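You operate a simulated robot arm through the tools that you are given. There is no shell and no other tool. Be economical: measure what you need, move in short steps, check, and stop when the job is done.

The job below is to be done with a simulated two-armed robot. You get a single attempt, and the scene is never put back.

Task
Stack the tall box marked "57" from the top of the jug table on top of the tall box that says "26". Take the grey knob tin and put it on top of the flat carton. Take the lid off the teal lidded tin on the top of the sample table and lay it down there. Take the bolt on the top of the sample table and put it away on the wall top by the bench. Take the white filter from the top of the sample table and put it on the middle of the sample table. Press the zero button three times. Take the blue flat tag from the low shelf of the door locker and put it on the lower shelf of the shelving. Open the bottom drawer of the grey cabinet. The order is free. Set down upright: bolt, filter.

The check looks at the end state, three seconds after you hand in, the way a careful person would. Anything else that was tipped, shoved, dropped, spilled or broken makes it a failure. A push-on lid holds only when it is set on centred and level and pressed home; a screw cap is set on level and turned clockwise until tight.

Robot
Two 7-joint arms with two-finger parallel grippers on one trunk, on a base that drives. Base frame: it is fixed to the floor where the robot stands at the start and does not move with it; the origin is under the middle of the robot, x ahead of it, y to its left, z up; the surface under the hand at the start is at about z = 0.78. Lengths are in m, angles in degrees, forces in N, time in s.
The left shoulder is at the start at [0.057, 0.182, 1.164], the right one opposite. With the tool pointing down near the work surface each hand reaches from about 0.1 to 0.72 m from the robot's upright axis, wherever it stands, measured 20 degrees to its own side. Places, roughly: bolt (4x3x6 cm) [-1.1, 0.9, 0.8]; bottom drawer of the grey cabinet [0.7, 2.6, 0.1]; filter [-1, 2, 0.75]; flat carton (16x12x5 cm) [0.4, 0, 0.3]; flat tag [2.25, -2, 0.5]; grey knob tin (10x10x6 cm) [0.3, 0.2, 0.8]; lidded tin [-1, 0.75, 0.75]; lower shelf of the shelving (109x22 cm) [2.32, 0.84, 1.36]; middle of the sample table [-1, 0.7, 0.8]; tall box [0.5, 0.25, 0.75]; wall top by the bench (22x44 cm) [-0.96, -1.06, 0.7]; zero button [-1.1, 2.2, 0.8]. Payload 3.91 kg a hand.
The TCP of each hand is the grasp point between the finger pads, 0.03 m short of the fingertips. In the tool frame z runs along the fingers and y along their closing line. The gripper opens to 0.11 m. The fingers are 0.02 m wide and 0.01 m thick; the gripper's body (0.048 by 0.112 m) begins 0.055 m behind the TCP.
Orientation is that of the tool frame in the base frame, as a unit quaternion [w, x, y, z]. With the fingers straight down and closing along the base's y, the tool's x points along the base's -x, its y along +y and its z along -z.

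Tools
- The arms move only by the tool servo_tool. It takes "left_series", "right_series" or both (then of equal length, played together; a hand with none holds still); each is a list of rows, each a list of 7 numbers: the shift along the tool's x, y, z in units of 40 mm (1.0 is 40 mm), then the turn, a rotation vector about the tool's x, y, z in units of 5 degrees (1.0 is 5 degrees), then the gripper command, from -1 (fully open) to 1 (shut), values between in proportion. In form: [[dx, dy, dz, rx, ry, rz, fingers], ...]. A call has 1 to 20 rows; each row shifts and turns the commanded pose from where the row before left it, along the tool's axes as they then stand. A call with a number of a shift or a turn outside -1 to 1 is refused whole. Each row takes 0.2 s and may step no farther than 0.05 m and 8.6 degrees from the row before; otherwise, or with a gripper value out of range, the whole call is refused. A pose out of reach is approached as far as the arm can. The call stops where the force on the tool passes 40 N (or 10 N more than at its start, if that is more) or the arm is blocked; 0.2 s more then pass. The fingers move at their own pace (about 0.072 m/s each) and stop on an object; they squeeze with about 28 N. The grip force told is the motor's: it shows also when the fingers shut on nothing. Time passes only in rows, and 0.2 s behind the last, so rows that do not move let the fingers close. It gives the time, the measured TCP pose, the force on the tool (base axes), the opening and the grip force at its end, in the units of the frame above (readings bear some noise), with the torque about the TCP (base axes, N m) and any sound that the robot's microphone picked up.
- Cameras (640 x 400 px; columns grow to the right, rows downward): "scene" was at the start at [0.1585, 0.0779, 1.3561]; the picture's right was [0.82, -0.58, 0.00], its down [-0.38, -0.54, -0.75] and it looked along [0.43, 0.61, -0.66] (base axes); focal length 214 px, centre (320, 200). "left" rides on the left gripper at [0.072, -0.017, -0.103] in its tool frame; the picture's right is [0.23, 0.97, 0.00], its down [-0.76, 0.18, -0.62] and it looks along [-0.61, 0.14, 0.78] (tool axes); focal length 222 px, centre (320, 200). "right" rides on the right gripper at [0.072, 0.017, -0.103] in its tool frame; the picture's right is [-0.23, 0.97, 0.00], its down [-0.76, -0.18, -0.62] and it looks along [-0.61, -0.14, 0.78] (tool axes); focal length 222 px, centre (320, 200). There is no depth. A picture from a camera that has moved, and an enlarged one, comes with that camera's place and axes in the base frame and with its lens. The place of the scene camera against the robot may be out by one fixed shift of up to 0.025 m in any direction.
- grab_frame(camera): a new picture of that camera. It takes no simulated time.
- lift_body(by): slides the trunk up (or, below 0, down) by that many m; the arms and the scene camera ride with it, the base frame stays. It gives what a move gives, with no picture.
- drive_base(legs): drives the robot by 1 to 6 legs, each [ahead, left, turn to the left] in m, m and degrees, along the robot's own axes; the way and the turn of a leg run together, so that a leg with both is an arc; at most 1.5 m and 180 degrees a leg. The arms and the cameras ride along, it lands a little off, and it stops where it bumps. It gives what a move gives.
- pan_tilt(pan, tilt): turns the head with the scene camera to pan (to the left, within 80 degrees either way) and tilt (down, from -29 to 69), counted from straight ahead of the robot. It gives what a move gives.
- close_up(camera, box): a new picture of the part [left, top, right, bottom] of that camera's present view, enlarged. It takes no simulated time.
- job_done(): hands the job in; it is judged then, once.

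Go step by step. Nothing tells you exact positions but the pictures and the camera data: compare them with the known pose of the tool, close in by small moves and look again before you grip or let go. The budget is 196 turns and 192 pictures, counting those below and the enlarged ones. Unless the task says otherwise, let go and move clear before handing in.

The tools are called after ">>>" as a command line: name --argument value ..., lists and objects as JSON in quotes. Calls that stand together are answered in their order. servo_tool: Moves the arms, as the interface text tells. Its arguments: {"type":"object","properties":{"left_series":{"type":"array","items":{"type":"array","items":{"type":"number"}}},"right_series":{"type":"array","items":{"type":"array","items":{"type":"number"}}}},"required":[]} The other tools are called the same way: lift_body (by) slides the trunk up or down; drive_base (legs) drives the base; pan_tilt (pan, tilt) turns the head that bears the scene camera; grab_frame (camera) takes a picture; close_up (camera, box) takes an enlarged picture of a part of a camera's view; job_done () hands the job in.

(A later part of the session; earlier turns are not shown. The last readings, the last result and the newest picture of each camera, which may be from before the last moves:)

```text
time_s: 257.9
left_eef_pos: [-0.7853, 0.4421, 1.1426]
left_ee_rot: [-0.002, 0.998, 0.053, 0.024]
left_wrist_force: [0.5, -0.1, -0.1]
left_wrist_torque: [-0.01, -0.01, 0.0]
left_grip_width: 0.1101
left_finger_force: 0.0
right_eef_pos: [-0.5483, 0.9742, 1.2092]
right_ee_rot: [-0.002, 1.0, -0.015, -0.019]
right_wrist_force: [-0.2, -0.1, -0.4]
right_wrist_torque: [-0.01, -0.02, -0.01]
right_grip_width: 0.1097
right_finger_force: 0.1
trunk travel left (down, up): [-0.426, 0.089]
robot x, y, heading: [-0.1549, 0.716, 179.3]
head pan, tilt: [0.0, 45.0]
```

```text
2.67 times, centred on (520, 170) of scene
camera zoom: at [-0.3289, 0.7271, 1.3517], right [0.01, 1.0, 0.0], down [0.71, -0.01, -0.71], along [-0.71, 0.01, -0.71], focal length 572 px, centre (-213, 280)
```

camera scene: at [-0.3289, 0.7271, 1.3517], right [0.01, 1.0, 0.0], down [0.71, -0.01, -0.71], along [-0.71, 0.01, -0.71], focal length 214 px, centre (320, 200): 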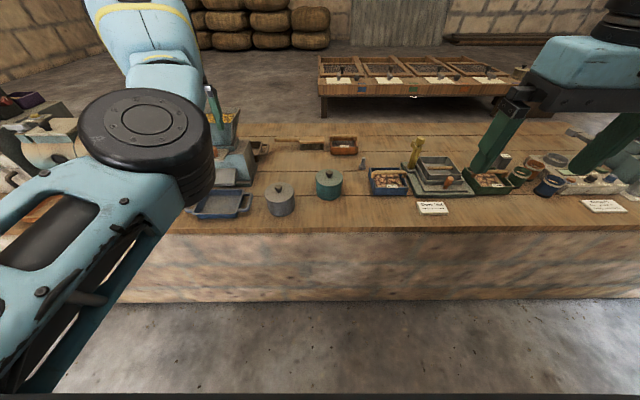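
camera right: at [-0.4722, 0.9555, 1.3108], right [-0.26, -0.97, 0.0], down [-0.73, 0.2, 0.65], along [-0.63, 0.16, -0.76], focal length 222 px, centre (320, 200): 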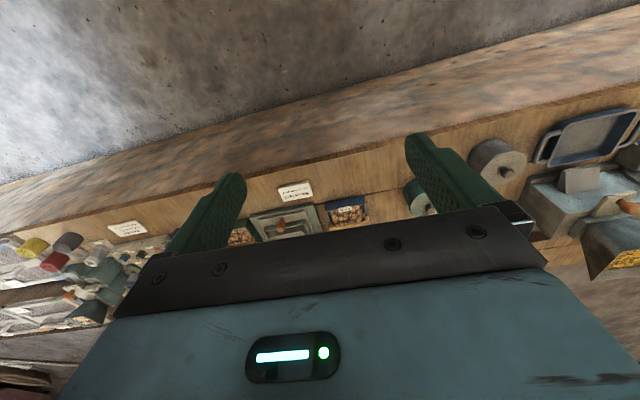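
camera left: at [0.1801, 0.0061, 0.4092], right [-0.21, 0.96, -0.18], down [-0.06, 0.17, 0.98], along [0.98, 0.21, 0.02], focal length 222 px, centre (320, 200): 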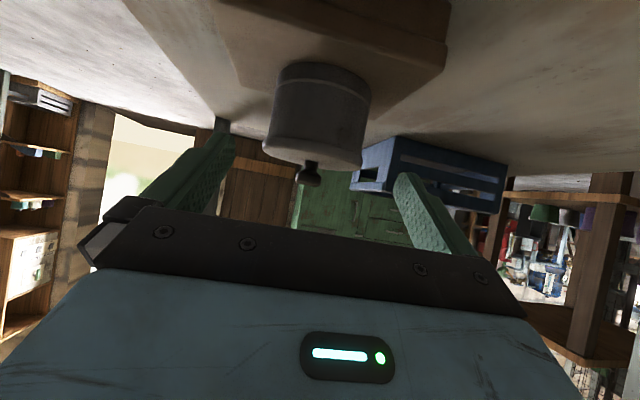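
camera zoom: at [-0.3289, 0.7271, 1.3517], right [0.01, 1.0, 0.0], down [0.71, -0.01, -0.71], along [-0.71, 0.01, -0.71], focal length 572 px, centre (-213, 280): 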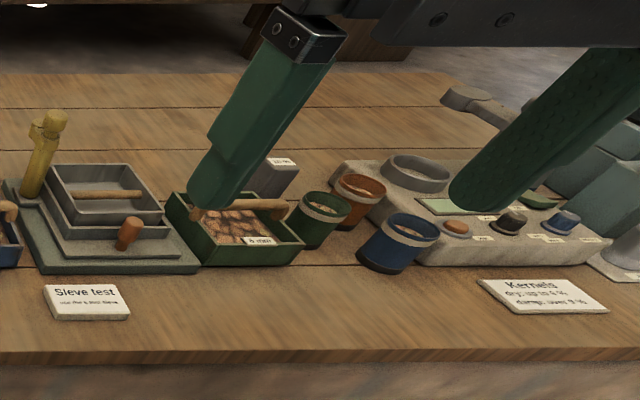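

Items identified: teal tin ≈(-0.935,0.77), bolt standing ≈(-1.107,0.928). I tuck the left hand back/out to its start posture before closing in.

>>> servo_tool --left_series '[[0.5, 0.8, 0, 0, 0, 0, -1], [0.5, 0.8, 0, 0, 0, 0, -1], [0.5, 0.8, 0, 0, 0, 0, -1], [0.8, 0.3, -0.3, 0, 0, 0, -1], [0.8, 0.3, -0.3, 0, 0, 0, -1], [0.8, 0, -0.3, 0, 0, 0, -1], [0.8, 0, -0.3, 0, 0, 0, -1]]'

>>> drive_base --legs '[[0.25, 0, 0]]'

>>> pan_tilt --pan -10 --tilt 55

>>> grab_frame --camera "scene"

>>> grab_frame --camera "right"

```text
time_s: 259.7
left_eef_pos: [-0.5913, 0.2851, 1.1877]
left_ee_rot: [-0.009, 0.996, 0.082, 0.038]
left_wrist_force: [0.0, -0.9, -0.1]
left_wrist_torque: [-0.01, -0.01, 0.02]
left_grip_width: 0.11
left_finger_force: 0.1
left hand out of reach, approached as far as the arm can: row 5, 6, 7
right_eef_pos: [-0.5486, 0.975, 1.2093]
right_ee_rot: [-0.001, 1.0, -0.015, -0.018]
right_wrist_force: [-0.7, 0.7, 0.9]
right_wrist_torque: [-0.02, -0.02, -0.03]
right_grip_width: 0.1098
right_finger_force: 0.0
trunk travel left (down, up): [-0.426, 0.089]
robot x, y, heading: [-0.1525, 0.7162, 179.5]
head pan, tilt: [0.0, 45.0]
stopped in row 7 (left hand): the arm was blocked; the commanded pose is now the measured one
```

```text
time_s: 261.5
left_eef_pos: [-0.8379, 0.2868, 1.1878]
left_ee_rot: [-0.009, 0.996, 0.084, 0.037]
left_wrist_force: [-0.4, 0.1, 0.1]
left_wrist_torque: [0.0, -0.04, -0.03]
left_grip_width: 0.11
left_finger_force: 0.1
right_eef_pos: [-0.7985, 0.975, 1.2086]
right_ee_rot: [-0.002, 1.0, -0.014, -0.018]
right_wrist_force: [-0.2, -0.1, -0.1]
right_wrist_torque: [0.0, -0.01, -0.03]
right_grip_width: 0.1098
right_finger_force: 0.1
trunk travel left (down, up): [-0.426, 0.089]
robot x, y, heading: [-0.4044, 0.7167, 179.9]
head pan, tilt: [0.0, 45.0]
```

```text
time_s: 262.2
left_eef_pos: [-0.8393, 0.2868, 1.1881]
left_ee_rot: [-0.008, 0.996, 0.083, 0.036]
left_wrist_force: [0.2, -0.5, 0.7]
left_wrist_torque: [0.01, 0.01, -0.01]
left_grip_width: 0.11
left_finger_force: 0.2
right_eef_pos: [-0.7996, 0.9755, 1.2099]
right_ee_rot: [-0.002, 1.0, -0.012, -0.018]
right_wrist_force: [0.0, 0.0, 0.1]
right_wrist_torque: [-0.04, 0.01, 0.0]
right_grip_width: 0.1099
right_finger_force: 0.2
trunk travel left (down, up): [-0.426, 0.089]
robot x, y, heading: [-0.4053, 0.718, 179.7]
head pan, tilt: [-10.0, 55.0]
```

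```text
77 pictures are left
camera scene: at [-0.5683, 0.7412, 1.3383], right [0.18, 0.98, 0.0], down [0.81, -0.15, -0.57], along [-0.56, 0.1, -0.82], focal length 214 px, centre (320, 200)
```

scene: 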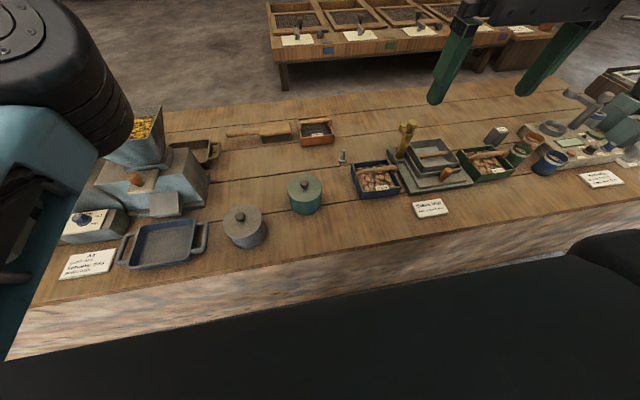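

```text
76 pictures are left
camera right: at [-0.7224, 0.9568, 1.3109], right [-0.25, -0.97, 0.0], down [-0.73, 0.2, 0.65], along [-0.63, 0.16, -0.76], focal length 222 px, centre (320, 200)
```

right: 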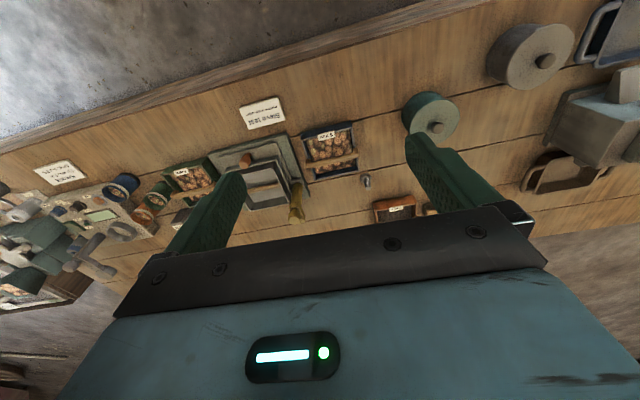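

Teal knob at ≈(-0.961,0.767,0.861). I bring the right hand above it.

>>> servo_tool --right_series '[[0, 0, 0, 0, 0.4, 0, -1], [-0.41, 0.58, 0.8, 0, 0, 0, -0.5], [-0.41, 0.58, 0.8, 0, 0, 0, -0.5], [-0.41, 0.58, 0.8, 0, 0, 0, -0.5], [-0.41, 0.58, 0.8, 0, 0, 0, -0.5], [-0.41, 0.58, 0.8, 0, 0, 0, -0.5], [-0.41, 0.58, 0.8, 0, 0, 0, -0.5], [-0.41, 0.58, 0.8, 0, 0, 0, -0.5], [-0.41, 0.58, 0.8, 0, 0, 0, -0.5], [-0.41, 0.58, 0.6, 0, 0, 0, -0.5]]'

>>> grab_frame --camera "right"

>>> close_up --camera "scene" --box '[220, 110, 440, 260]'

```text
time_s: 264.4
left_eef_pos: [-0.8378, 0.2851, 1.1877]
left_ee_rot: [-0.009, 0.996, 0.084, 0.037]
left_wrist_force: [-0.5, -0.5, 0.9]
left_wrist_torque: [-0.04, 0.02, -0.01]
left_grip_width: 0.1102
left_finger_force: 0.1
right_eef_pos: [-0.9538, 0.7718, 0.9299]
right_ee_rot: [-0.003, 1.0, -0.014, 0.0]
right_wrist_force: [-0.5, 0.2, -0.5]
right_wrist_torque: [0.01, 0.01, 0.0]
right_grip_width: 0.0826
right_finger_force: 0.0
trunk travel left (down, up): [-0.426, 0.089]
robot x, y, heading: [-0.4065, 0.7176, 179.4]
head pan, tilt: [-10.0, 55.0]
```

```text
75 pictures are left
camera right: at [-0.882, 0.7533, 1.0337], right [-0.25, -0.97, 0.0], down [-0.76, 0.2, 0.63], along [-0.6, 0.16, -0.78], focal length 222 px, centre (320, 200)
```

right: 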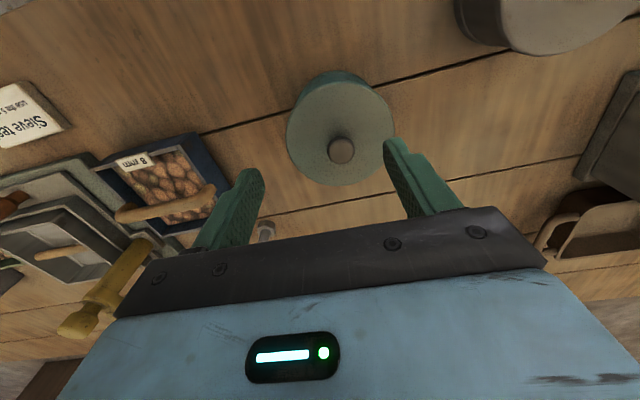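

```text
2.67 times, centred on (330, 185) of scene
camera zoom: at [-0.5686, 0.7405, 1.3382], right [0.18, 0.98, 0.0], down [0.81, -0.15, -0.57], along [-0.56, 0.1, -0.82], focal length 572 px, centre (293, 240)
```

zoom: 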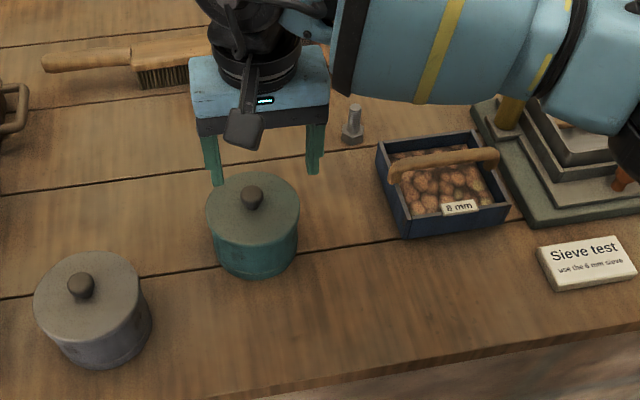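

Knob ≈(-0.958,0.757). I align and lower until the fingertips are near the lid.

>>> servo_tool --right_series '[[-0.1, 0.35, 0, 0, 0, 0, 0], [0, 0, 0.5, 0, 0, 0, 0], [0, 0, 0.5, 0, 0, 0, 0]]'

>>> grab_frame --camera "right"

>>> close_up --camera "scene" --box '[260, 130, 360, 230]'

```text
time_s: 265.2
left_eef_pos: [-0.8383, 0.2866, 1.1885]
left_ee_rot: [-0.008, 0.996, 0.084, 0.037]
left_wrist_force: [-0.6, -0.2, -0.7]
left_wrist_torque: [0.03, -0.01, -0.01]
left_grip_width: 0.11
left_finger_force: 0.1
right_eef_pos: [-0.9562, 0.7598, 0.8884]
right_ee_rot: [-0.002, 1.0, -0.014, -0.001]
right_wrist_force: [0.4, -0.1, 0.8]
right_wrist_torque: [0.03, -0.01, 0.02]
right_grip_width: 0.0549
right_finger_force: 0.0
trunk travel left (down, up): [-0.426, 0.089]
robot x, y, heading: [-0.4059, 0.7221, 179.5]
head pan, tilt: [-10.0, 55.0]
```

```text
73 pictures are left
camera right: at [-0.8842, 0.7406, 0.9922], right [-0.25, -0.97, 0.0], down [-0.76, 0.2, 0.63], along [-0.6, 0.16, -0.78], focal length 222 px, centre (320, 200)
```

right: 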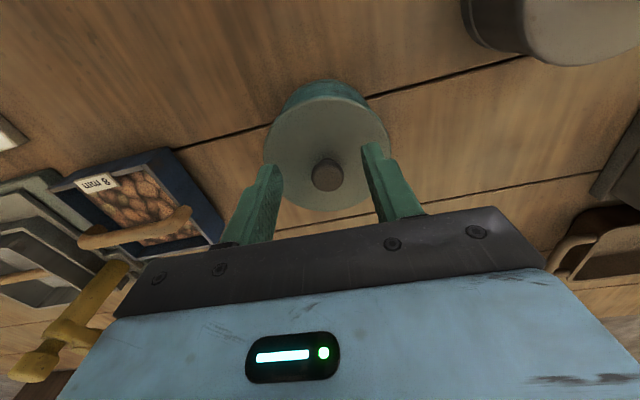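

```text
4.00 times, centred on (310, 180) of scene
camera zoom: at [-0.5684, 0.7411, 1.3383], right [0.18, 0.98, 0.0], down [0.81, -0.15, -0.57], along [-0.56, 0.1, -0.82], focal length 858 px, centre (360, 280)
```

zoom: 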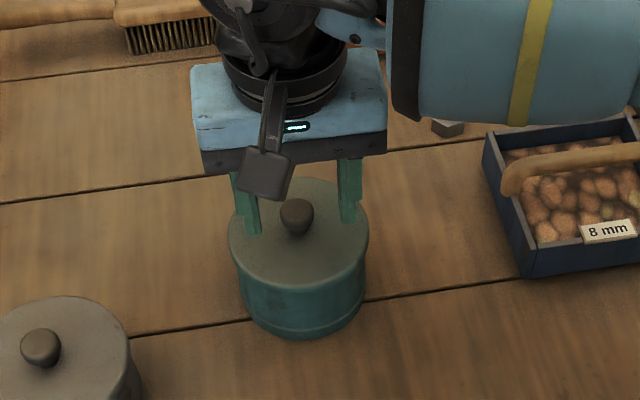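

The knob is between the fingertips. I close and lift gently.

>>> servo_tool --right_series '[[0, 0.08, 0.05, 0, 0, 0, 0.3], [0, 0, 0, 0, 0, 0, 1], [0, 0, 0, 0, 0, 0, 1], [0, 0, -0.2, 0, 0, 0, 1], [0, 0, -0.4, 0, 0, 0, 1], [0, 0, -0.6, 0, 0, 0, 1]]'

>>> close_up --camera "scene" --box '[240, 110, 400, 240]'

```text
time_s: 266.6
left_eef_pos: [-0.8377, 0.2869, 1.1888]
left_ee_rot: [-0.008, 0.996, 0.084, 0.036]
left_wrist_force: [-0.3, 0.6, -0.3]
left_wrist_torque: [-0.01, -0.02, -0.01]
left_grip_width: 0.1101
left_finger_force: 0.0
right_eef_pos: [-0.9559, 0.7565, 0.9361]
right_ee_rot: [-0.002, 1.0, -0.015, -0.001]
right_wrist_force: [-1.3, -0.1, -0.1]
right_wrist_torque: [-0.02, -0.01, -0.04]
right_grip_width: 0.0
right_finger_force: 27.4
trunk travel left (down, up): [-0.426, 0.089]
robot x, y, heading: [-0.402, 0.7176, 179.7]
head pan, tilt: [-10.0, 55.0]
```

```text
3.08 times, centred on (320, 175) of scene
camera zoom: at [-0.5679, 0.7413, 1.3384], right [0.18, 0.98, 0.0], down [0.81, -0.15, -0.57], along [-0.56, 0.1, -0.82], focal length 660 px, centre (320, 277)
```

zoom: 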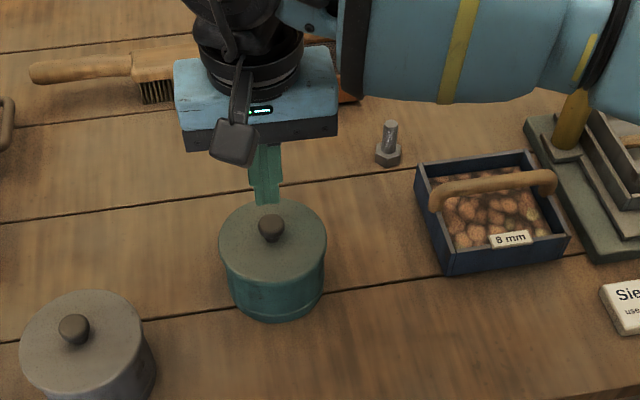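

Missed: the knob centre is lower (z≈0.853) and at x≈-0.969. I re-open, shift and go lower.

>>> servo_tool --right_series '[[-0.33, -0.03, 0, 0, 0, 0, 0], [0, 0, 0, 0, 0, 0, 0], [0, 0, 0, 0, 0, 0, 0], [0, 0, 0.6, 0, 0, 0, 0], [0, 0, 0.6, 0, 0, 0, 0], [0, 0, 0.38, 0, 0, 0, 0]]'

>>> close_up --camera "right" --box '[220, 80, 440, 240]'

>>> close_up --camera "scene" --box '[260, 130, 360, 230]'

```text
time_s: 268.0
left_eef_pos: [-0.8375, 0.2855, 1.1883]
left_ee_rot: [-0.008, 0.996, 0.084, 0.036]
left_wrist_force: [0.7, 1.0, -0.1]
left_wrist_torque: [-0.01, 0.01, 0.02]
left_grip_width: 0.11
left_finger_force: 0.1
right_eef_pos: [-0.9682, 0.7565, 0.8695]
right_ee_rot: [-0.001, 1.0, -0.013, -0.001]
right_wrist_force: [-0.4, 0.3, 0.1]
right_wrist_torque: [0.01, 0.01, -0.04]
right_grip_width: 0.0551
right_finger_force: 0.1
trunk travel left (down, up): [-0.426, 0.089]
robot x, y, heading: [-0.404, 0.7172, 179.6]
head pan, tilt: [-10.0, 55.0]
```

```text
2.50 times, centred on (330, 160) of right
camera zoom: at [-0.896, 0.7379, 0.9747], right [-0.25, -0.97, 0.0], down [-0.76, 0.2, 0.63], along [-0.6, 0.16, -0.78], focal length 555 px, centre (295, 300)
```

zoom: 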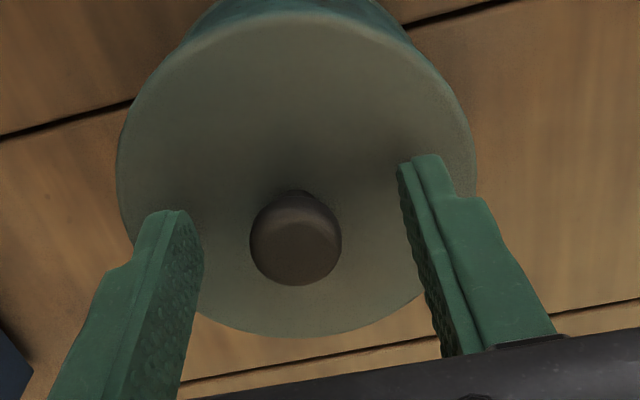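

```text
4.00 times, centred on (310, 180) of scene
camera zoom: at [-0.5683, 0.7413, 1.3383], right [0.18, 0.98, 0.0], down [0.81, -0.15, -0.57], along [-0.56, 0.1, -0.82], focal length 858 px, centre (360, 280)
```

zoom: 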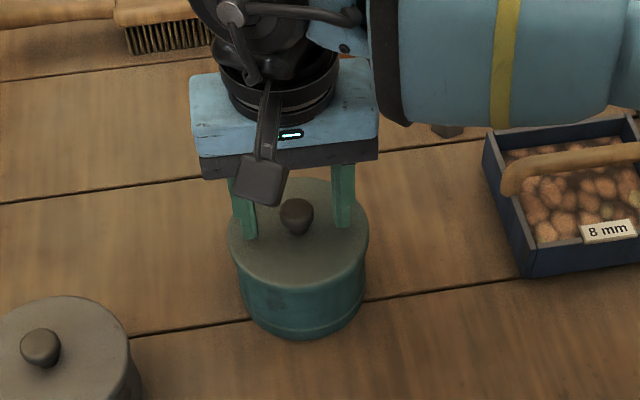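

Now aligned in depth as well. Close and lift.

>>> servo_tool --right_series '[[0, 0.06, 0, 0, 0, 0, 0.5], [0, 0, 0, 0, 0, 0, 1], [0, 0, 0, 0, 0, 0, 1], [0, 0, -0.2, 0, 0, 0, 1], [0, 0, -0.4, 0, 0, 0, 1], [0, 0, -0.6, 0, 0, 0, 1]]'

>>> close_up --camera "scene" --box '[240, 110, 400, 240]'

```text
time_s: 269.4
left_eef_pos: [-0.839, 0.2861, 1.187]
left_ee_rot: [-0.008, 0.996, 0.084, 0.036]
left_wrist_force: [0.1, 0.5, -0.4]
left_wrist_torque: [0.03, 0.03, -0.01]
left_grip_width: 0.11
left_finger_force: 0.1
right_eef_pos: [-0.9695, 0.7558, 0.9181]
right_ee_rot: [-0.002, 1.0, -0.014, -0.001]
right_wrist_force: [0.0, 0.0, -0.9]
right_wrist_torque: [0.01, -0.02, 0.01]
right_grip_width: 0.0237
right_finger_force: 28.2
trunk travel left (down, up): [-0.426, 0.089]
robot x, y, heading: [-0.4049, 0.7192, 179.9]
head pan, tilt: [-10.0, 55.0]
heard: snap
```

```text
3.08 times, centred on (320, 175) of scene
camera zoom: at [-0.5679, 0.7412, 1.3383], right [0.18, 0.98, 0.0], down [0.81, -0.15, -0.57], along [-0.56, 0.1, -0.82], focal length 660 px, centre (320, 277)
```

zoom: 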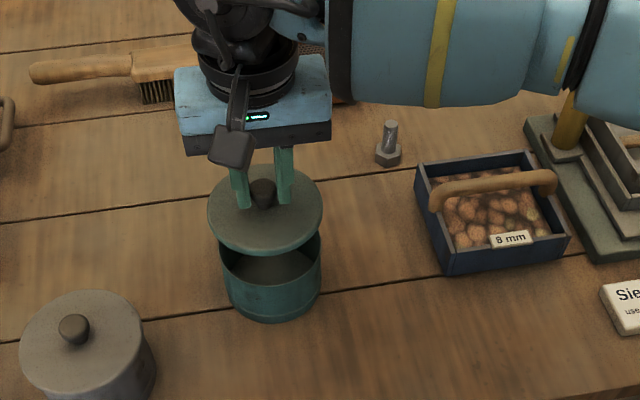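

Snap - the lid is off. I carry it to the free spot at (-0.865,0.865) and lower.

>>> servo_tool --right_series '[[0, 0, -0.8, 0, 0, 0, 1], [0.635, -0.7, 0, 0, 0, 0, 1], [0.635, -0.7, 0, 0, 0, 0, 1], [0.635, -0.7, 0, 0, 0, 0, 1], [0.635, -0.7, 0, 0, 0, 0, 1], [0, 0, 0.9, 0, 0, 0, 1], [0, 0, 0.9, 0, 0, 0, 1], [0, 0, 0.6, 0, 0, 0, 1]]'

>>> close_up --camera "scene" --box '[240, 120, 420, 260]'

```text
time_s: 271.2
left_eef_pos: [-0.8391, 0.2869, 1.1879]
left_ee_rot: [-0.009, 0.996, 0.084, 0.036]
left_wrist_force: [0.2, -1.0, -0.8]
left_wrist_torque: [-0.02, 0.0, 0.01]
left_grip_width: 0.1101
left_finger_force: 0.1
right_eef_pos: [-0.8653, 0.8648, 0.8569]
right_ee_rot: [-0.002, 1.0, -0.012, 0.0]
right_wrist_force: [-0.1, -0.1, -0.4]
right_wrist_torque: [0.0, -0.01, 0.03]
right_grip_width: 0.0233
right_finger_force: 27.5
trunk travel left (down, up): [-0.426, 0.089]
robot x, y, heading: [-0.3991, 0.7222, 179.5]
head pan, tilt: [-10.0, 55.0]
```

```text
2.86 times, centred on (330, 190) of scene
camera zoom: at [-0.5684, 0.7413, 1.3383], right [0.18, 0.98, 0.0], down [0.81, -0.15, -0.57], along [-0.56, 0.1, -0.82], focal length 613 px, centre (291, 229)
```

zoom: 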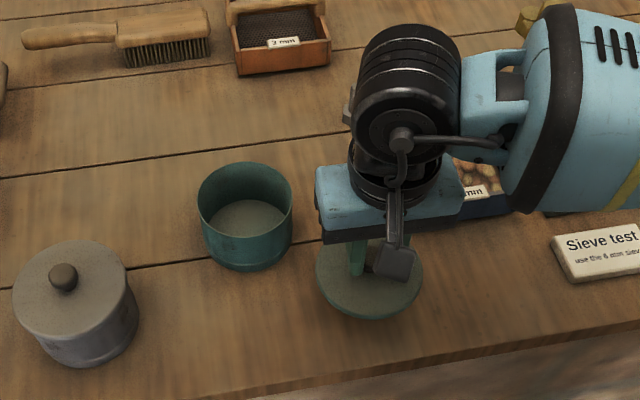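

Spot is clear. I lower in small steps to contact.

>>> servo_tool --right_series '[[0, 0, 0.25, 0, 0, 0, 1], [0, 0, 0.2, 0, 0, 0, 1], [0, 0, 0.15, 0, 0, 0, 1], [0, 0, 0.12, 0, 0, 0, 1]]'

```text
time_s: 272.2
left_eef_pos: [-0.8385, 0.2861, 1.1889]
left_ee_rot: [-0.008, 0.996, 0.084, 0.036]
left_wrist_force: [-0.4, -0.4, 0.4]
left_wrist_torque: [0.01, 0.01, 0.02]
left_grip_width: 0.1101
left_finger_force: 0.0
right_eef_pos: [-0.8662, 0.8644, 0.8257]
right_ee_rot: [-0.003, 1.0, -0.012, -0.001]
right_wrist_force: [0.0, 0.8, -0.7]
right_wrist_torque: [0.04, 0.01, 0.03]
right_grip_width: 0.0235
right_finger_force: 28.7
trunk travel left (down, up): [-0.426, 0.089]
robot x, y, heading: [-0.4058, 0.719, 179.4]
head pan, tilt: [-10.0, 55.0]
```

>>> servo_tool --right_series '[[0, 0, 0.12, 0, 0, 0, 1], [0, 0, 0.12, 0, 0, 0, 1], [0, 0, 0.1, 0, 0, 0, 1]]'

>>> close_up --camera "scene" --box '[280, 160, 400, 260]'

```text
time_s: 273.0
left_eef_pos: [-0.8382, 0.2863, 1.1889]
left_ee_rot: [-0.008, 0.996, 0.084, 0.036]
left_wrist_force: [-0.6, -0.3, -0.2]
left_wrist_torque: [-0.01, 0.01, 0.02]
left_grip_width: 0.1101
left_finger_force: 0.1
right_eef_pos: [-0.8672, 0.8645, 0.8135]
right_ee_rot: [-0.002, 1.0, -0.013, -0.001]
right_wrist_force: [0.3, 0.2, -1.1]
right_wrist_torque: [0.01, 0.01, 0.02]
right_grip_width: 0.0235
right_finger_force: 27.6
trunk travel left (down, up): [-0.426, 0.089]
robot x, y, heading: [-0.4083, 0.7174, 179.7]
head pan, tilt: [-10.0, 55.0]
```

```text
4.00 times, centred on (340, 210) of scene
camera zoom: at [-0.5682, 0.7414, 1.3383], right [0.18, 0.98, 0.0], down [0.81, -0.15, -0.57], along [-0.56, 0.1, -0.82], focal length 858 px, centre (240, 160)
```

zoom: 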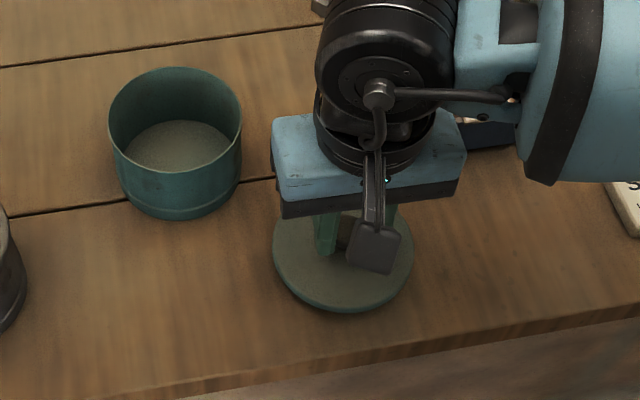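

>>> servo_tool --right_series '[[0, 0, 0.1, 0, 0, 0, 1], [0, 0, 0.1, 0, 0, 0, 1], [0, 0, 0.1, 0, 0, 0, 1]]'

```text
time_s: 273.8
left_eef_pos: [-0.837, 0.2864, 1.1895]
left_ee_rot: [-0.009, 0.996, 0.084, 0.034]
left_wrist_force: [-0.3, -0.8, -0.4]
left_wrist_torque: [0.0, -0.03, 0.04]
left_grip_width: 0.1101
left_finger_force: 0.1
right_eef_pos: [-0.865, 0.865, 0.8052]
right_ee_rot: [-0.001, 1.0, -0.014, -0.005]
right_wrist_force: [5.1, 4.7, 25.3]
right_wrist_torque: [0.17, -0.38, 0.01]
right_grip_width: 0.0236
right_finger_force: 27.5
trunk travel left (down, up): [-0.426, 0.089]
robot x, y, heading: [-0.4056, 0.7208, 179.5]
head pan, tilt: [-10.0, 55.0]
```

Laid down. I release, rise, and head toward the filter and the zero button at y≈2.

>>> servo_tool --right_series '[[0, 0, -0.06, 0, 0, 0, 1], [0, 0, 0, 0, 0, 0, 0.2], [0, 0, 0, 0, 0, 0, -0.2], [0, 0, -0.5, 0, 0, 0, -0.2], [0, 0, -1, 0, 0, 0, -0.5], [0.5, 0, -1, 0, 0, 0, -1], [0.5, 0, -1, 0, 0, 0, -1], [0.5, 0, -1, 0, 0, 0, -1], [0.5, 0, -1, 0, 0, 0, -1], [0.5, 0, -1, 0, 0, 0, -1], [0, 0, -1, 0, 0, 0, -1], [0, 0, -1, 0, 0, 0, -1]]'

>>> drive_base --legs '[[-0.22, 0, 0], [0, -1.1, 0]]'

>>> pan_tilt --pan -5 --tilt 42

>>> grab_frame --camera "scene"

```text
time_s: 276.4
left_eef_pos: [-0.8375, 0.2852, 1.1887]
left_ee_rot: [-0.009, 0.996, 0.084, 0.036]
left_wrist_force: [0.7, -0.2, -0.8]
left_wrist_torque: [-0.02, 0.04, 0.0]
left_grip_width: 0.1101
left_finger_force: 0.0
right_eef_pos: [-0.7657, 0.8605, 1.1455]
right_ee_rot: [-0.002, 1.0, -0.013, -0.001]
right_wrist_force: [0.7, -0.3, -0.1]
right_wrist_torque: [-0.02, -0.02, 0.0]
right_grip_width: 0.11
right_finger_force: 0.0
trunk travel left (down, up): [-0.426, 0.089]
robot x, y, heading: [-0.4049, 0.7156, 179.9]
head pan, tilt: [-10.0, 55.0]
```

```text
time_s: 287.6
left_eef_pos: [-0.6155, 1.3769, 1.1884]
left_ee_rot: [-0.008, 0.995, 0.093, 0.036]
left_wrist_force: [-0.6, -0.1, -0.3]
left_wrist_torque: [0.0, -0.01, 0.02]
left_grip_width: 0.1101
left_finger_force: 0.1
right_eef_pos: [-0.5543, 1.9529, 1.1449]
right_ee_rot: [-0.001, 1.0, -0.004, -0.001]
right_wrist_force: [-0.6, 0.2, -1.0]
right_wrist_torque: [-0.01, 0.03, 0.01]
right_grip_width: 0.1098
right_finger_force: 0.1
trunk travel left (down, up): [-0.426, 0.089]
robot x, y, heading: [-0.1955, 1.8123, -179.2]
head pan, tilt: [-10.0, 55.0]
```

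```text
time_s: 288.4
left_eef_pos: [-0.6151, 1.3756, 1.1888]
left_ee_rot: [-0.008, 0.995, 0.094, 0.035]
left_wrist_force: [-0.5, -0.2, -0.1]
left_wrist_torque: [-0.02, 0.03, 0.03]
left_grip_width: 0.1102
left_finger_force: 0.1
right_eef_pos: [-0.5547, 1.9509, 1.1452]
right_ee_rot: [-0.001, 1.0, -0.003, -0.001]
right_wrist_force: [-0.2, 0.5, 0.9]
right_wrist_torque: [0.0, 0.01, 0.01]
right_grip_width: 0.1099
right_finger_force: 0.1
trunk travel left (down, up): [-0.426, 0.089]
robot x, y, heading: [-0.1906, 1.8174, -179.5]
head pan, tilt: [-5.0, 42.0]
```

```text
65 pictures are left
camera scene: at [-0.3662, 1.8305, 1.356], right [0.08, 1.0, 0.0], down [0.67, -0.05, -0.74], along [-0.74, 0.06, -0.67], focal length 214 px, centre (320, 200)
```

scene: 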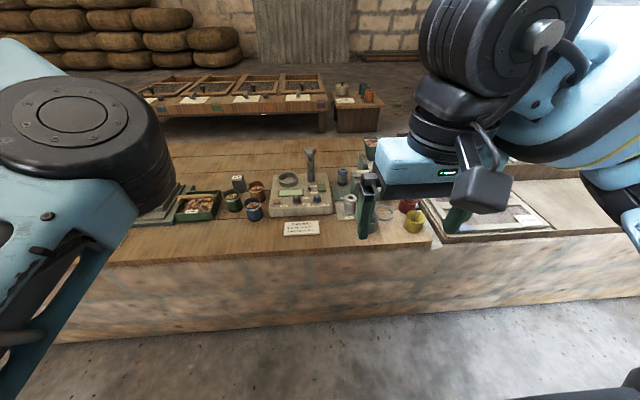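

>>> close_up --camera "scene" --box '[220, 130, 460, 250]'

>>> grab_frame --camera "right"

```text
2.67 times, centred on (340, 190) of scene
camera zoom: at [-0.3662, 1.8305, 1.356], right [0.08, 1.0, 0.0], down [0.67, -0.05, -0.74], along [-0.74, 0.06, -0.67], focal length 572 px, centre (267, 227)
```

zoom: 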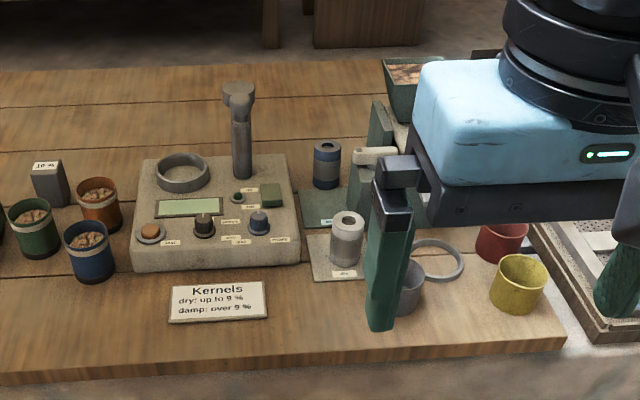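

```text
63 pictures are left
camera right: at [-0.4817, 1.9347, 1.249], right [-0.23, -0.97, 0.0], down [-0.76, 0.18, 0.63], along [-0.61, 0.15, -0.78], focal length 222 px, centre (320, 200)
```

right: 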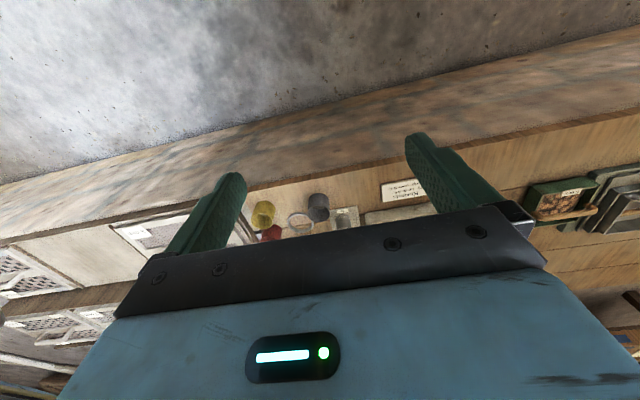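

The white filter stands at ≈(-0.965,1.997). The zero button should be near y≈2.2, hidden by the hand; I shift right along the table to see it.

>>> drive_base --legs '[[0, -0.4, 0]]'

>>> pan_tilt --pan 0 --tilt 42

>>> grab_frame --camera "scene"

>>> close_up --camera "scene" --box '[200, 110, 420, 250]'

```text
time_s: 292.4
left_eef_pos: [-0.6186, 1.7693, 1.1884]
left_ee_rot: [-0.008, 0.995, 0.095, 0.036]
left_wrist_force: [0.2, -0.1, -0.2]
left_wrist_torque: [0.02, 0.01, -0.02]
left_grip_width: 0.1099
left_finger_force: 0.2
right_eef_pos: [-0.5603, 2.347, 1.1445]
right_ee_rot: [-0.002, 1.0, -0.002, -0.001]
right_wrist_force: [-0.2, 1.2, -0.4]
right_wrist_torque: [0.01, 0.01, 0.02]
right_grip_width: 0.11
right_finger_force: 0.0
trunk travel left (down, up): [-0.426, 0.089]
robot x, y, heading: [-0.196, 2.2122, -179.0]
head pan, tilt: [-5.0, 42.0]
```

```text
time_s: 293.0
left_eef_pos: [-0.6195, 1.7703, 1.1879]
left_ee_rot: [-0.009, 0.995, 0.095, 0.036]
left_wrist_force: [0.2, -1.3, 0.8]
left_wrist_torque: [-0.02, 0.03, 0.0]
left_grip_width: 0.1101
left_finger_force: 0.0
right_eef_pos: [-0.5591, 2.3468, 1.1446]
right_ee_rot: [-0.002, 1.0, -0.003, 0.0]
right_wrist_force: [0.0, 0.0, -0.2]
right_wrist_torque: [0.02, -0.04, -0.01]
right_grip_width: 0.11
right_finger_force: 0.1
trunk travel left (down, up): [-0.426, 0.089]
robot x, y, heading: [-0.1954, 2.2138, -179.4]
head pan, tilt: [0.0, 42.0]
```

```text
62 pictures are left
camera scene: at [-0.3717, 2.2179, 1.356], right [-0.01, 1.0, 0.0], down [0.67, 0.01, -0.74], along [-0.74, -0.01, -0.67], focal length 214 px, centre (320, 200)
```

scene: 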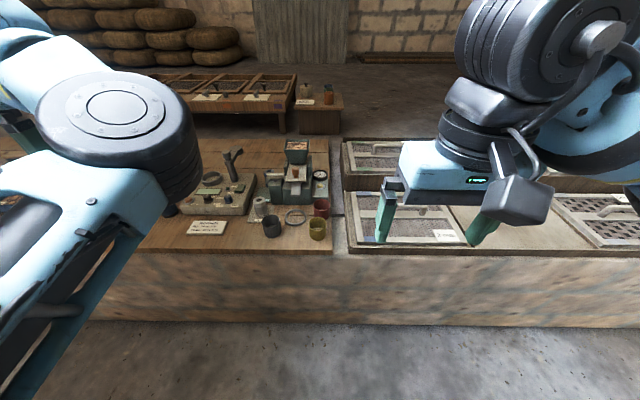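

```text
2.86 times, centred on (310, 180) of scene
camera zoom: at [-0.3717, 2.2179, 1.356], right [-0.01, 1.0, 0.0], down [0.67, 0.01, -0.74], along [-0.74, -0.01, -0.67], focal length 613 px, centre (349, 257)
```

zoom: 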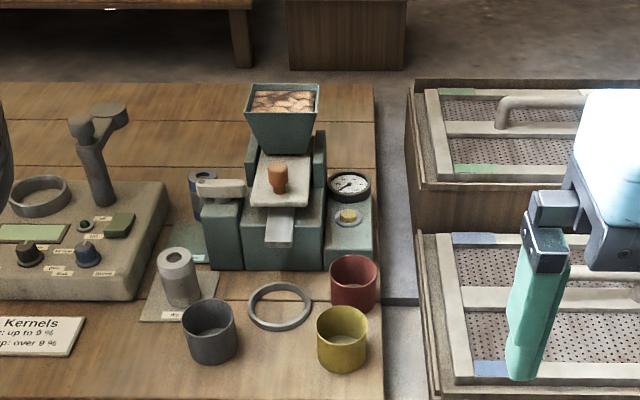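

>>> close_up --camera "scene" --box '[300, 160, 350, 210]'

>>> close_up --camera "scene" --box '[195, 175, 265, 220]'

```text
8.00 times, centred on (325, 185) of scene
camera zoom: at [-0.3717, 2.2179, 1.356], right [-0.01, 1.0, 0.0], down [0.67, 0.01, -0.74], along [-0.74, -0.01, -0.67], focal length 1716 px, centre (280, 320)
```

zoom: 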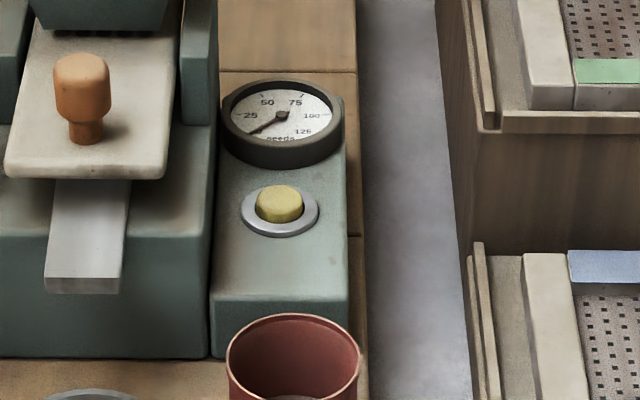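

```text
8.89 times, centred on (230, 198) of scene
camera zoom: at [-0.3717, 2.2179, 1.356], right [-0.01, 1.0, 0.0], down [0.67, 0.01, -0.74], along [-0.74, -0.01, -0.67], focal length 1906 px, centre (1120, 222)
```

zoom: 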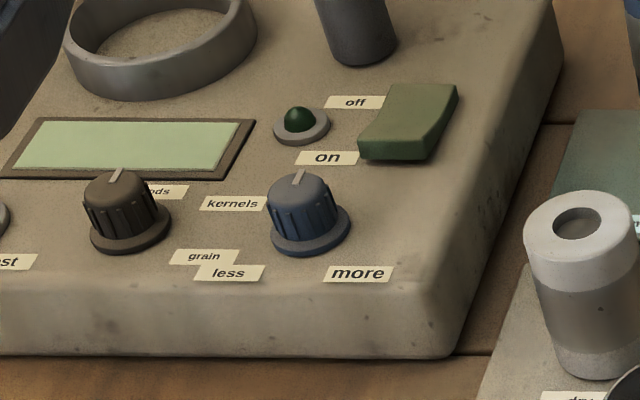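

The yellow button by the gauge (≈(-1.06,2.207)) is the zero button. I drive 0.2 m closer and turn the right hand 90° so its narrow side faces the crusher.

>>> drive_base --legs '[[0.2, 0.04, 0]]'

>>> servo_tool --right_series '[[0, 0, 0, 0, 0, -1, 1], [0, 0, 0, 0, 0, -1, 1], [0, 0, 0, 0, 0, -1, 1], [0, 0, 0, 0, 0, -1, 1], [0, 0, 0, 0, 0, -1, 1], [0, 0, 0, 0, 0, -1, 1], [0, 0, 0, 0, 0, -1, 1], [0, 0, 0, 0, 0, -1, 1], [0, 0, 0, 0, 0, -1, 1], [0, 0, 0, 0, 0, -1, 1], [0, 0, 0, 0, 0, -1, 1], [0, 0, 0, 0, 0, -1, 1], [0, 0, 0, 0, 0, -1, 1], [0, 0, 0, 0, 0, -1, 1], [0, 0, 0, 0, 0, -1, 1], [0, 0, 0, 0, 0, -1, 1], [0, 0, 0, 0, 0, -1, 1], [0, 0, 0, 0, 0, -1, 1]]'

>>> grab_frame --camera "right"

```text
time_s: 294.6
left_eef_pos: [-0.8198, 1.7263, 1.187]
left_ee_rot: [-0.01, 0.995, 0.095, 0.036]
left_wrist_force: [0.0, 0.9, 0.3]
left_wrist_torque: [0.0, -0.06, -0.01]
left_grip_width: 0.11
left_finger_force: 0.1
right_eef_pos: [-0.7597, 2.3029, 1.144]
right_ee_rot: [-0.002, 1.0, -0.002, -0.001]
right_wrist_force: [0.3, 0.9, 0.7]
right_wrist_torque: [0.01, -0.01, 0.0]
right_grip_width: 0.1097
right_finger_force: 0.1
trunk travel left (down, up): [-0.426, 0.089]
robot x, y, heading: [-0.3967, 2.1675, -179.0]
head pan, tilt: [0.0, 42.0]
```

```text
time_s: 298.4
left_eef_pos: [-0.8192, 1.7271, 1.1883]
left_ee_rot: [-0.009, 0.995, 0.096, 0.036]
left_wrist_force: [0.3, -0.4, -0.1]
left_wrist_torque: [0.02, -0.02, 0.03]
left_grip_width: 0.1102
left_finger_force: 0.1
right_eef_pos: [-0.7462, 2.2967, 1.1439]
right_ee_rot: [-0.003, 0.709, 0.705, 0.001]
right_wrist_force: [-0.9, 0.0, -0.4]
right_wrist_torque: [0.02, 0.0, 0.0]
right_grip_width: 0.0
right_finger_force: 28.2
right hand out of reach, approached as far as the arm can: row 18
trunk travel left (down, up): [-0.426, 0.089]
robot x, y, heading: [-0.4002, 2.1704, -179.0]
head pan, tilt: [0.0, 42.0]
```

```text
58 pictures are left
camera right: at [-0.7289, 2.3684, 1.2483], right [0.97, -0.23, 0.0], down [-0.18, -0.76, 0.62], along [-0.15, -0.6, -0.78], focal length 222 px, centre (320, 200)
```

right: 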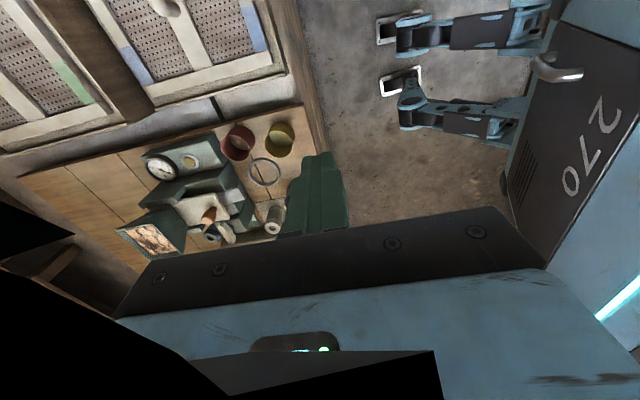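

Button triangulated at (-1.057,2.208,0.82). I move the closed right hand over it and down to just above.

>>> servo_tool --right_series '[[-0.28, -0.97, 0, 0, 0, 0, 1], [-0.28, -0.97, 0, 0, 0, 0, 1], [-0.28, -0.97, 0, 0, 0, 0, 1], [-0.28, -0.97, 0, 0, 0, 0, 1], [-0.28, -0.97, 0, 0, 0, 0, 1], [-0.28, -0.97, 0, 0, 0, 0, 1], [-0.28, -0.97, 0, 0, 0, 0, 1], [-0.28, -0.97, 0, 0, 0, 0, 1], [0, 0, 1, 0, 0, 0, 1], [0, 0, 1, 0, 0, 0, 1], [0, 0, 1, 0, 0, 0, 1], [0, 0, 1, 0, 0, 0, 1], [0, 0, 1, 0, 0, 0, 1], [0, 0, 1, 0, 0, 0, 1]]'

>>> close_up --camera "right" --box '[200, 60, 440, 240]'

>>> grab_frame --camera "scene"

```text
time_s: 301.4
left_eef_pos: [-0.8194, 1.726, 1.1886]
left_ee_rot: [-0.008, 0.995, 0.096, 0.036]
left_wrist_force: [-0.7, -0.1, -0.6]
left_wrist_torque: [-0.01, -0.01, -0.02]
left_grip_width: 0.1101
left_finger_force: 0.0
right_eef_pos: [-0.7768, 2.1871, 1.0316]
right_ee_rot: [-0.005, 0.713, 0.701, 0.001]
right_wrist_force: [0.6, -0.3, -0.2]
right_wrist_torque: [-0.02, 0.04, -0.01]
right_grip_width: 0.0
right_finger_force: 27.9
right hand out of reach, approached as far as the arm can: row 1, 2, 3, 4, 5, 6, 7, 8, 10, 11, 12, 13, 14
trunk travel left (down, up): [-0.426, 0.089]
robot x, y, heading: [-0.3951, 2.1689, -179.0]
head pan, tilt: [0.0, 42.0]
```

```text
2.22 times, centred on (320, 150) of right
camera zoom: at [-0.7591, 2.2598, 1.1346], right [0.97, -0.24, -0.01], down [-0.19, -0.76, 0.62], along [-0.16, -0.6, -0.79], focal length 494 px, centre (320, 311)
```

zoom: 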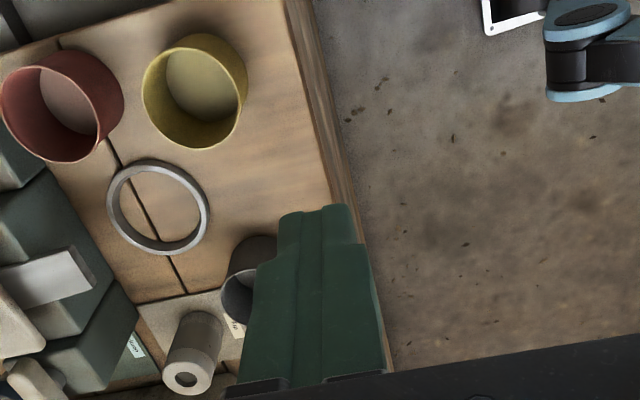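

```text
56 pictures are left
camera scene: at [-0.5724, 2.1751, 1.356], right [-0.01, 1.0, 0.0], down [0.67, 0.01, -0.74], along [-0.74, -0.01, -0.67], focal length 214 px, centre (320, 200)
```

scene: 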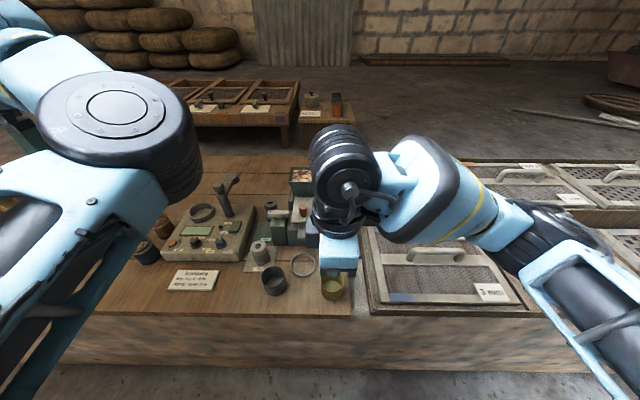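

The reach is limited at this lateral offset; I raise the hand and shift the robot 0.18 m to its left, then retry.

>>> servo_tool --right_series '[[0, 0.5, -0.8, 0, 0, 0, 1], [0, 0.5, -0.8, 0, 0, 0, 1], [0.5, 0, -0.8, 0, 0, 0, 1]]'

>>> drive_base --legs '[[0, 0.18, 0]]'

```text
time_s: 302.2
left_eef_pos: [-0.82, 1.7276, 1.188]
left_ee_rot: [-0.007, 0.995, 0.096, 0.036]
left_wrist_force: [0.4, 0.3, -0.6]
left_wrist_torque: [-0.01, -0.05, 0.03]
left_grip_width: 0.11
left_finger_force: 0.1
right_eef_pos: [-0.7377, 2.209, 1.1256]
right_ee_rot: [-0.003, 0.709, 0.705, 0.0]
right_wrist_force: [-0.2, 0.9, 0.0]
right_wrist_torque: [-0.03, -0.01, -0.02]
right_grip_width: 0.0
right_finger_force: 28.2
trunk travel left (down, up): [-0.426, 0.089]
robot x, y, heading: [-0.3956, 2.1661, -179.3]
head pan, tilt: [0.0, 42.0]
```

```text
time_s: 304.4
left_eef_pos: [-0.8164, 1.5493, 1.1886]
left_ee_rot: [-0.009, 0.995, 0.096, 0.035]
left_wrist_force: [0.1, -0.3, -0.5]
left_wrist_torque: [0.03, 0.01, 0.01]
left_grip_width: 0.1098
left_finger_force: 0.0
right_eef_pos: [-0.7354, 2.0299, 1.1251]
right_ee_rot: [-0.002, 0.708, 0.706, 0.0]
right_wrist_force: [0.2, 1.1, -0.4]
right_wrist_torque: [-0.01, -0.01, 0.02]
right_grip_width: 0.0
right_finger_force: 27.7
trunk travel left (down, up): [-0.426, 0.089]
robot x, y, heading: [-0.3931, 1.9905, -179.5]
head pan, tilt: [0.0, 42.0]
```

>>> servo_tool --right_series '[[0.89, 0, 0, 0, 0, 0, 1], [0.89, 0, 0, 0, 0, 0, 1], [0.89, 0, 0, 0, 0, 0, 1], [0.89, 0, 0, 0, 0, 0, 1], [0.89, 0, 0, 0, 0, 0, 1], [0, -1, 0, 0, 0, 0, 1], [0, -1, 0, 0, 0, 0, 1], [0, -1, 0, 0, 0, 0, 1], [0, -1, 0, 0, 0, 0, 1], [0, -1, 0, 0, 0, 0, 1], [0, -1, 0, 0, 0, 0, 1], [0, -1, 0, 0, 0, 0, 1], [0, -1, 0, 0, 0, 0, 1]]'

>>> grab_frame --camera "scene"

```text
time_s: 307.2
left_eef_pos: [-0.8166, 1.549, 1.188]
left_ee_rot: [-0.008, 0.995, 0.096, 0.035]
left_wrist_force: [-0.7, 0.7, -0.6]
left_wrist_torque: [0.02, -0.01, 0.02]
left_grip_width: 0.1101
left_finger_force: 0.2
right_eef_pos: [-0.7679, 2.0681, 1.1188]
right_ee_rot: [-0.003, 0.71, 0.704, 0.0]
right_wrist_force: [1.2, -0.1, -1.1]
right_wrist_torque: [0.03, 0.02, 0.0]
right_grip_width: 0.0
right_finger_force: 28.0
right hand out of reach, approached as far as the arm can: row 4, 5, 6, 7, 8, 9, 10, 11, 12, 13
trunk travel left (down, up): [-0.426, 0.089]
robot x, y, heading: [-0.3971, 1.9932, -179.1]
head pan, tilt: [0.0, 42.0]
```

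```text
55 pictures are left
camera scene: at [-0.5698, 1.9972, 1.356], right [-0.02, 1.0, 0.0], down [0.67, 0.01, -0.74], along [-0.74, -0.01, -0.67], focal length 214 px, centre (320, 200)
```

scene: 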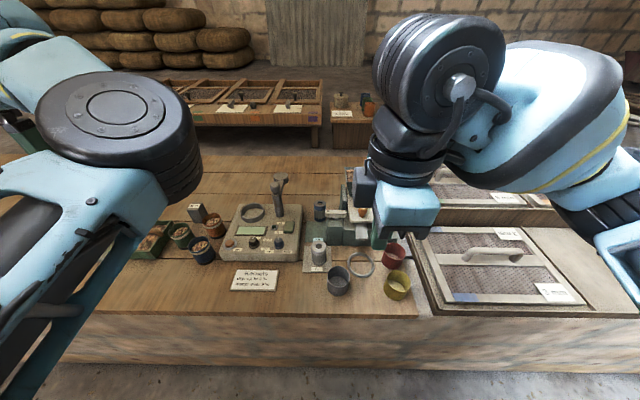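

That wrist orientation is near a joint limit. I rotate back to neutral and instead lean the hand 25° to the right so it clears the crusher.

>>> servo_tool --right_series '[[0, 0, 0, 0, 0, 1, 1], [0, 0, 0, 0, 0, 1, 1], [0, 0, 0, 0, 0, 1, 1], [0, 0, 0, 0, 0, 1, 1], [0, 0, 0, 0, 0, 1, 1], [0, 0, 0, 0, 0, 1, 1], [0, 0, 0, 0, 0, 1, 1], [0, 0, 0, 0, 0, 1, 1], [0, 0, 0, 0, 0, 1, 1], [0, 0, 0, 0, 0, 1, 1], [0, 0, 0, 0, 0, 1, 1], [0, 0, 0, 0, 0, 1, 1], [0, 0, 0, 0, 0, 1, 1], [0, 0, 0, 0, 0, 1, 1], [0, 0, 0, 0, 0, 1, 1], [0, 0, 0, 0, 0, 1, 1], [0, 0, 0, 0, 0, 1, 1], [0, 0, 0, 0, 0, 1, 1]]'

>>> servo_tool --right_series '[[0, -0.8, 0, 0, 0, 0, 1], [0, -0.8, 0, 0, 0, 0, 1], [0, -0.8, 0, 0, 0, 0, 1], [0, -0.8, 0, 0, 0, 0, 1], [0, 0, 0, -1, 0, 0, 1], [0, 0, 0, -1, 0, 0, 1], [0, 0, 0, -1, 0, 0, 1], [0, 0, 0, -1, 0, 0, 1], [0, 0, 0, -1, 0, 0, 1]]'

```text
time_s: 311.0
left_eef_pos: [-0.8185, 1.5498, 1.1888]
left_ee_rot: [-0.009, 0.995, 0.096, 0.036]
left_wrist_force: [-0.4, 0.5, -0.5]
left_wrist_torque: [0.04, 0.01, 0.01]
left_grip_width: 0.1104
left_finger_force: 0.0
right_eef_pos: [-0.7645, 2.0659, 1.1176]
right_ee_rot: [-0.002, 1.0, -0.003, -0.002]
right_wrist_force: [0.2, -0.4, -0.5]
right_wrist_torque: [0.03, 0.0, -0.02]
right_grip_width: 0.0001
right_finger_force: 28.1
trunk travel left (down, up): [-0.426, 0.089]
robot x, y, heading: [-0.3969, 1.9899, -178.9]
head pan, tilt: [0.0, 42.0]
```

```text
time_s: 313.0
left_eef_pos: [-0.8165, 1.5488, 1.1881]
left_ee_rot: [-0.009, 0.995, 0.096, 0.036]
left_wrist_force: [-0.6, -0.5, -0.3]
left_wrist_torque: [-0.03, 0.01, 0.01]
left_grip_width: 0.1101
left_finger_force: 0.1
right_eef_pos: [-0.7655, 2.1935, 1.1196]
right_ee_rot: [0.215, 0.977, -0.002, 0.0]
right_wrist_force: [-0.4, -0.3, -0.1]
right_wrist_torque: [0.0, 0.01, 0.04]
right_grip_width: 0.0
right_finger_force: 27.6
trunk travel left (down, up): [-0.426, 0.089]
robot x, y, heading: [-0.3928, 1.9901, -179.0]
head pan, tilt: [0.0, 42.0]
```

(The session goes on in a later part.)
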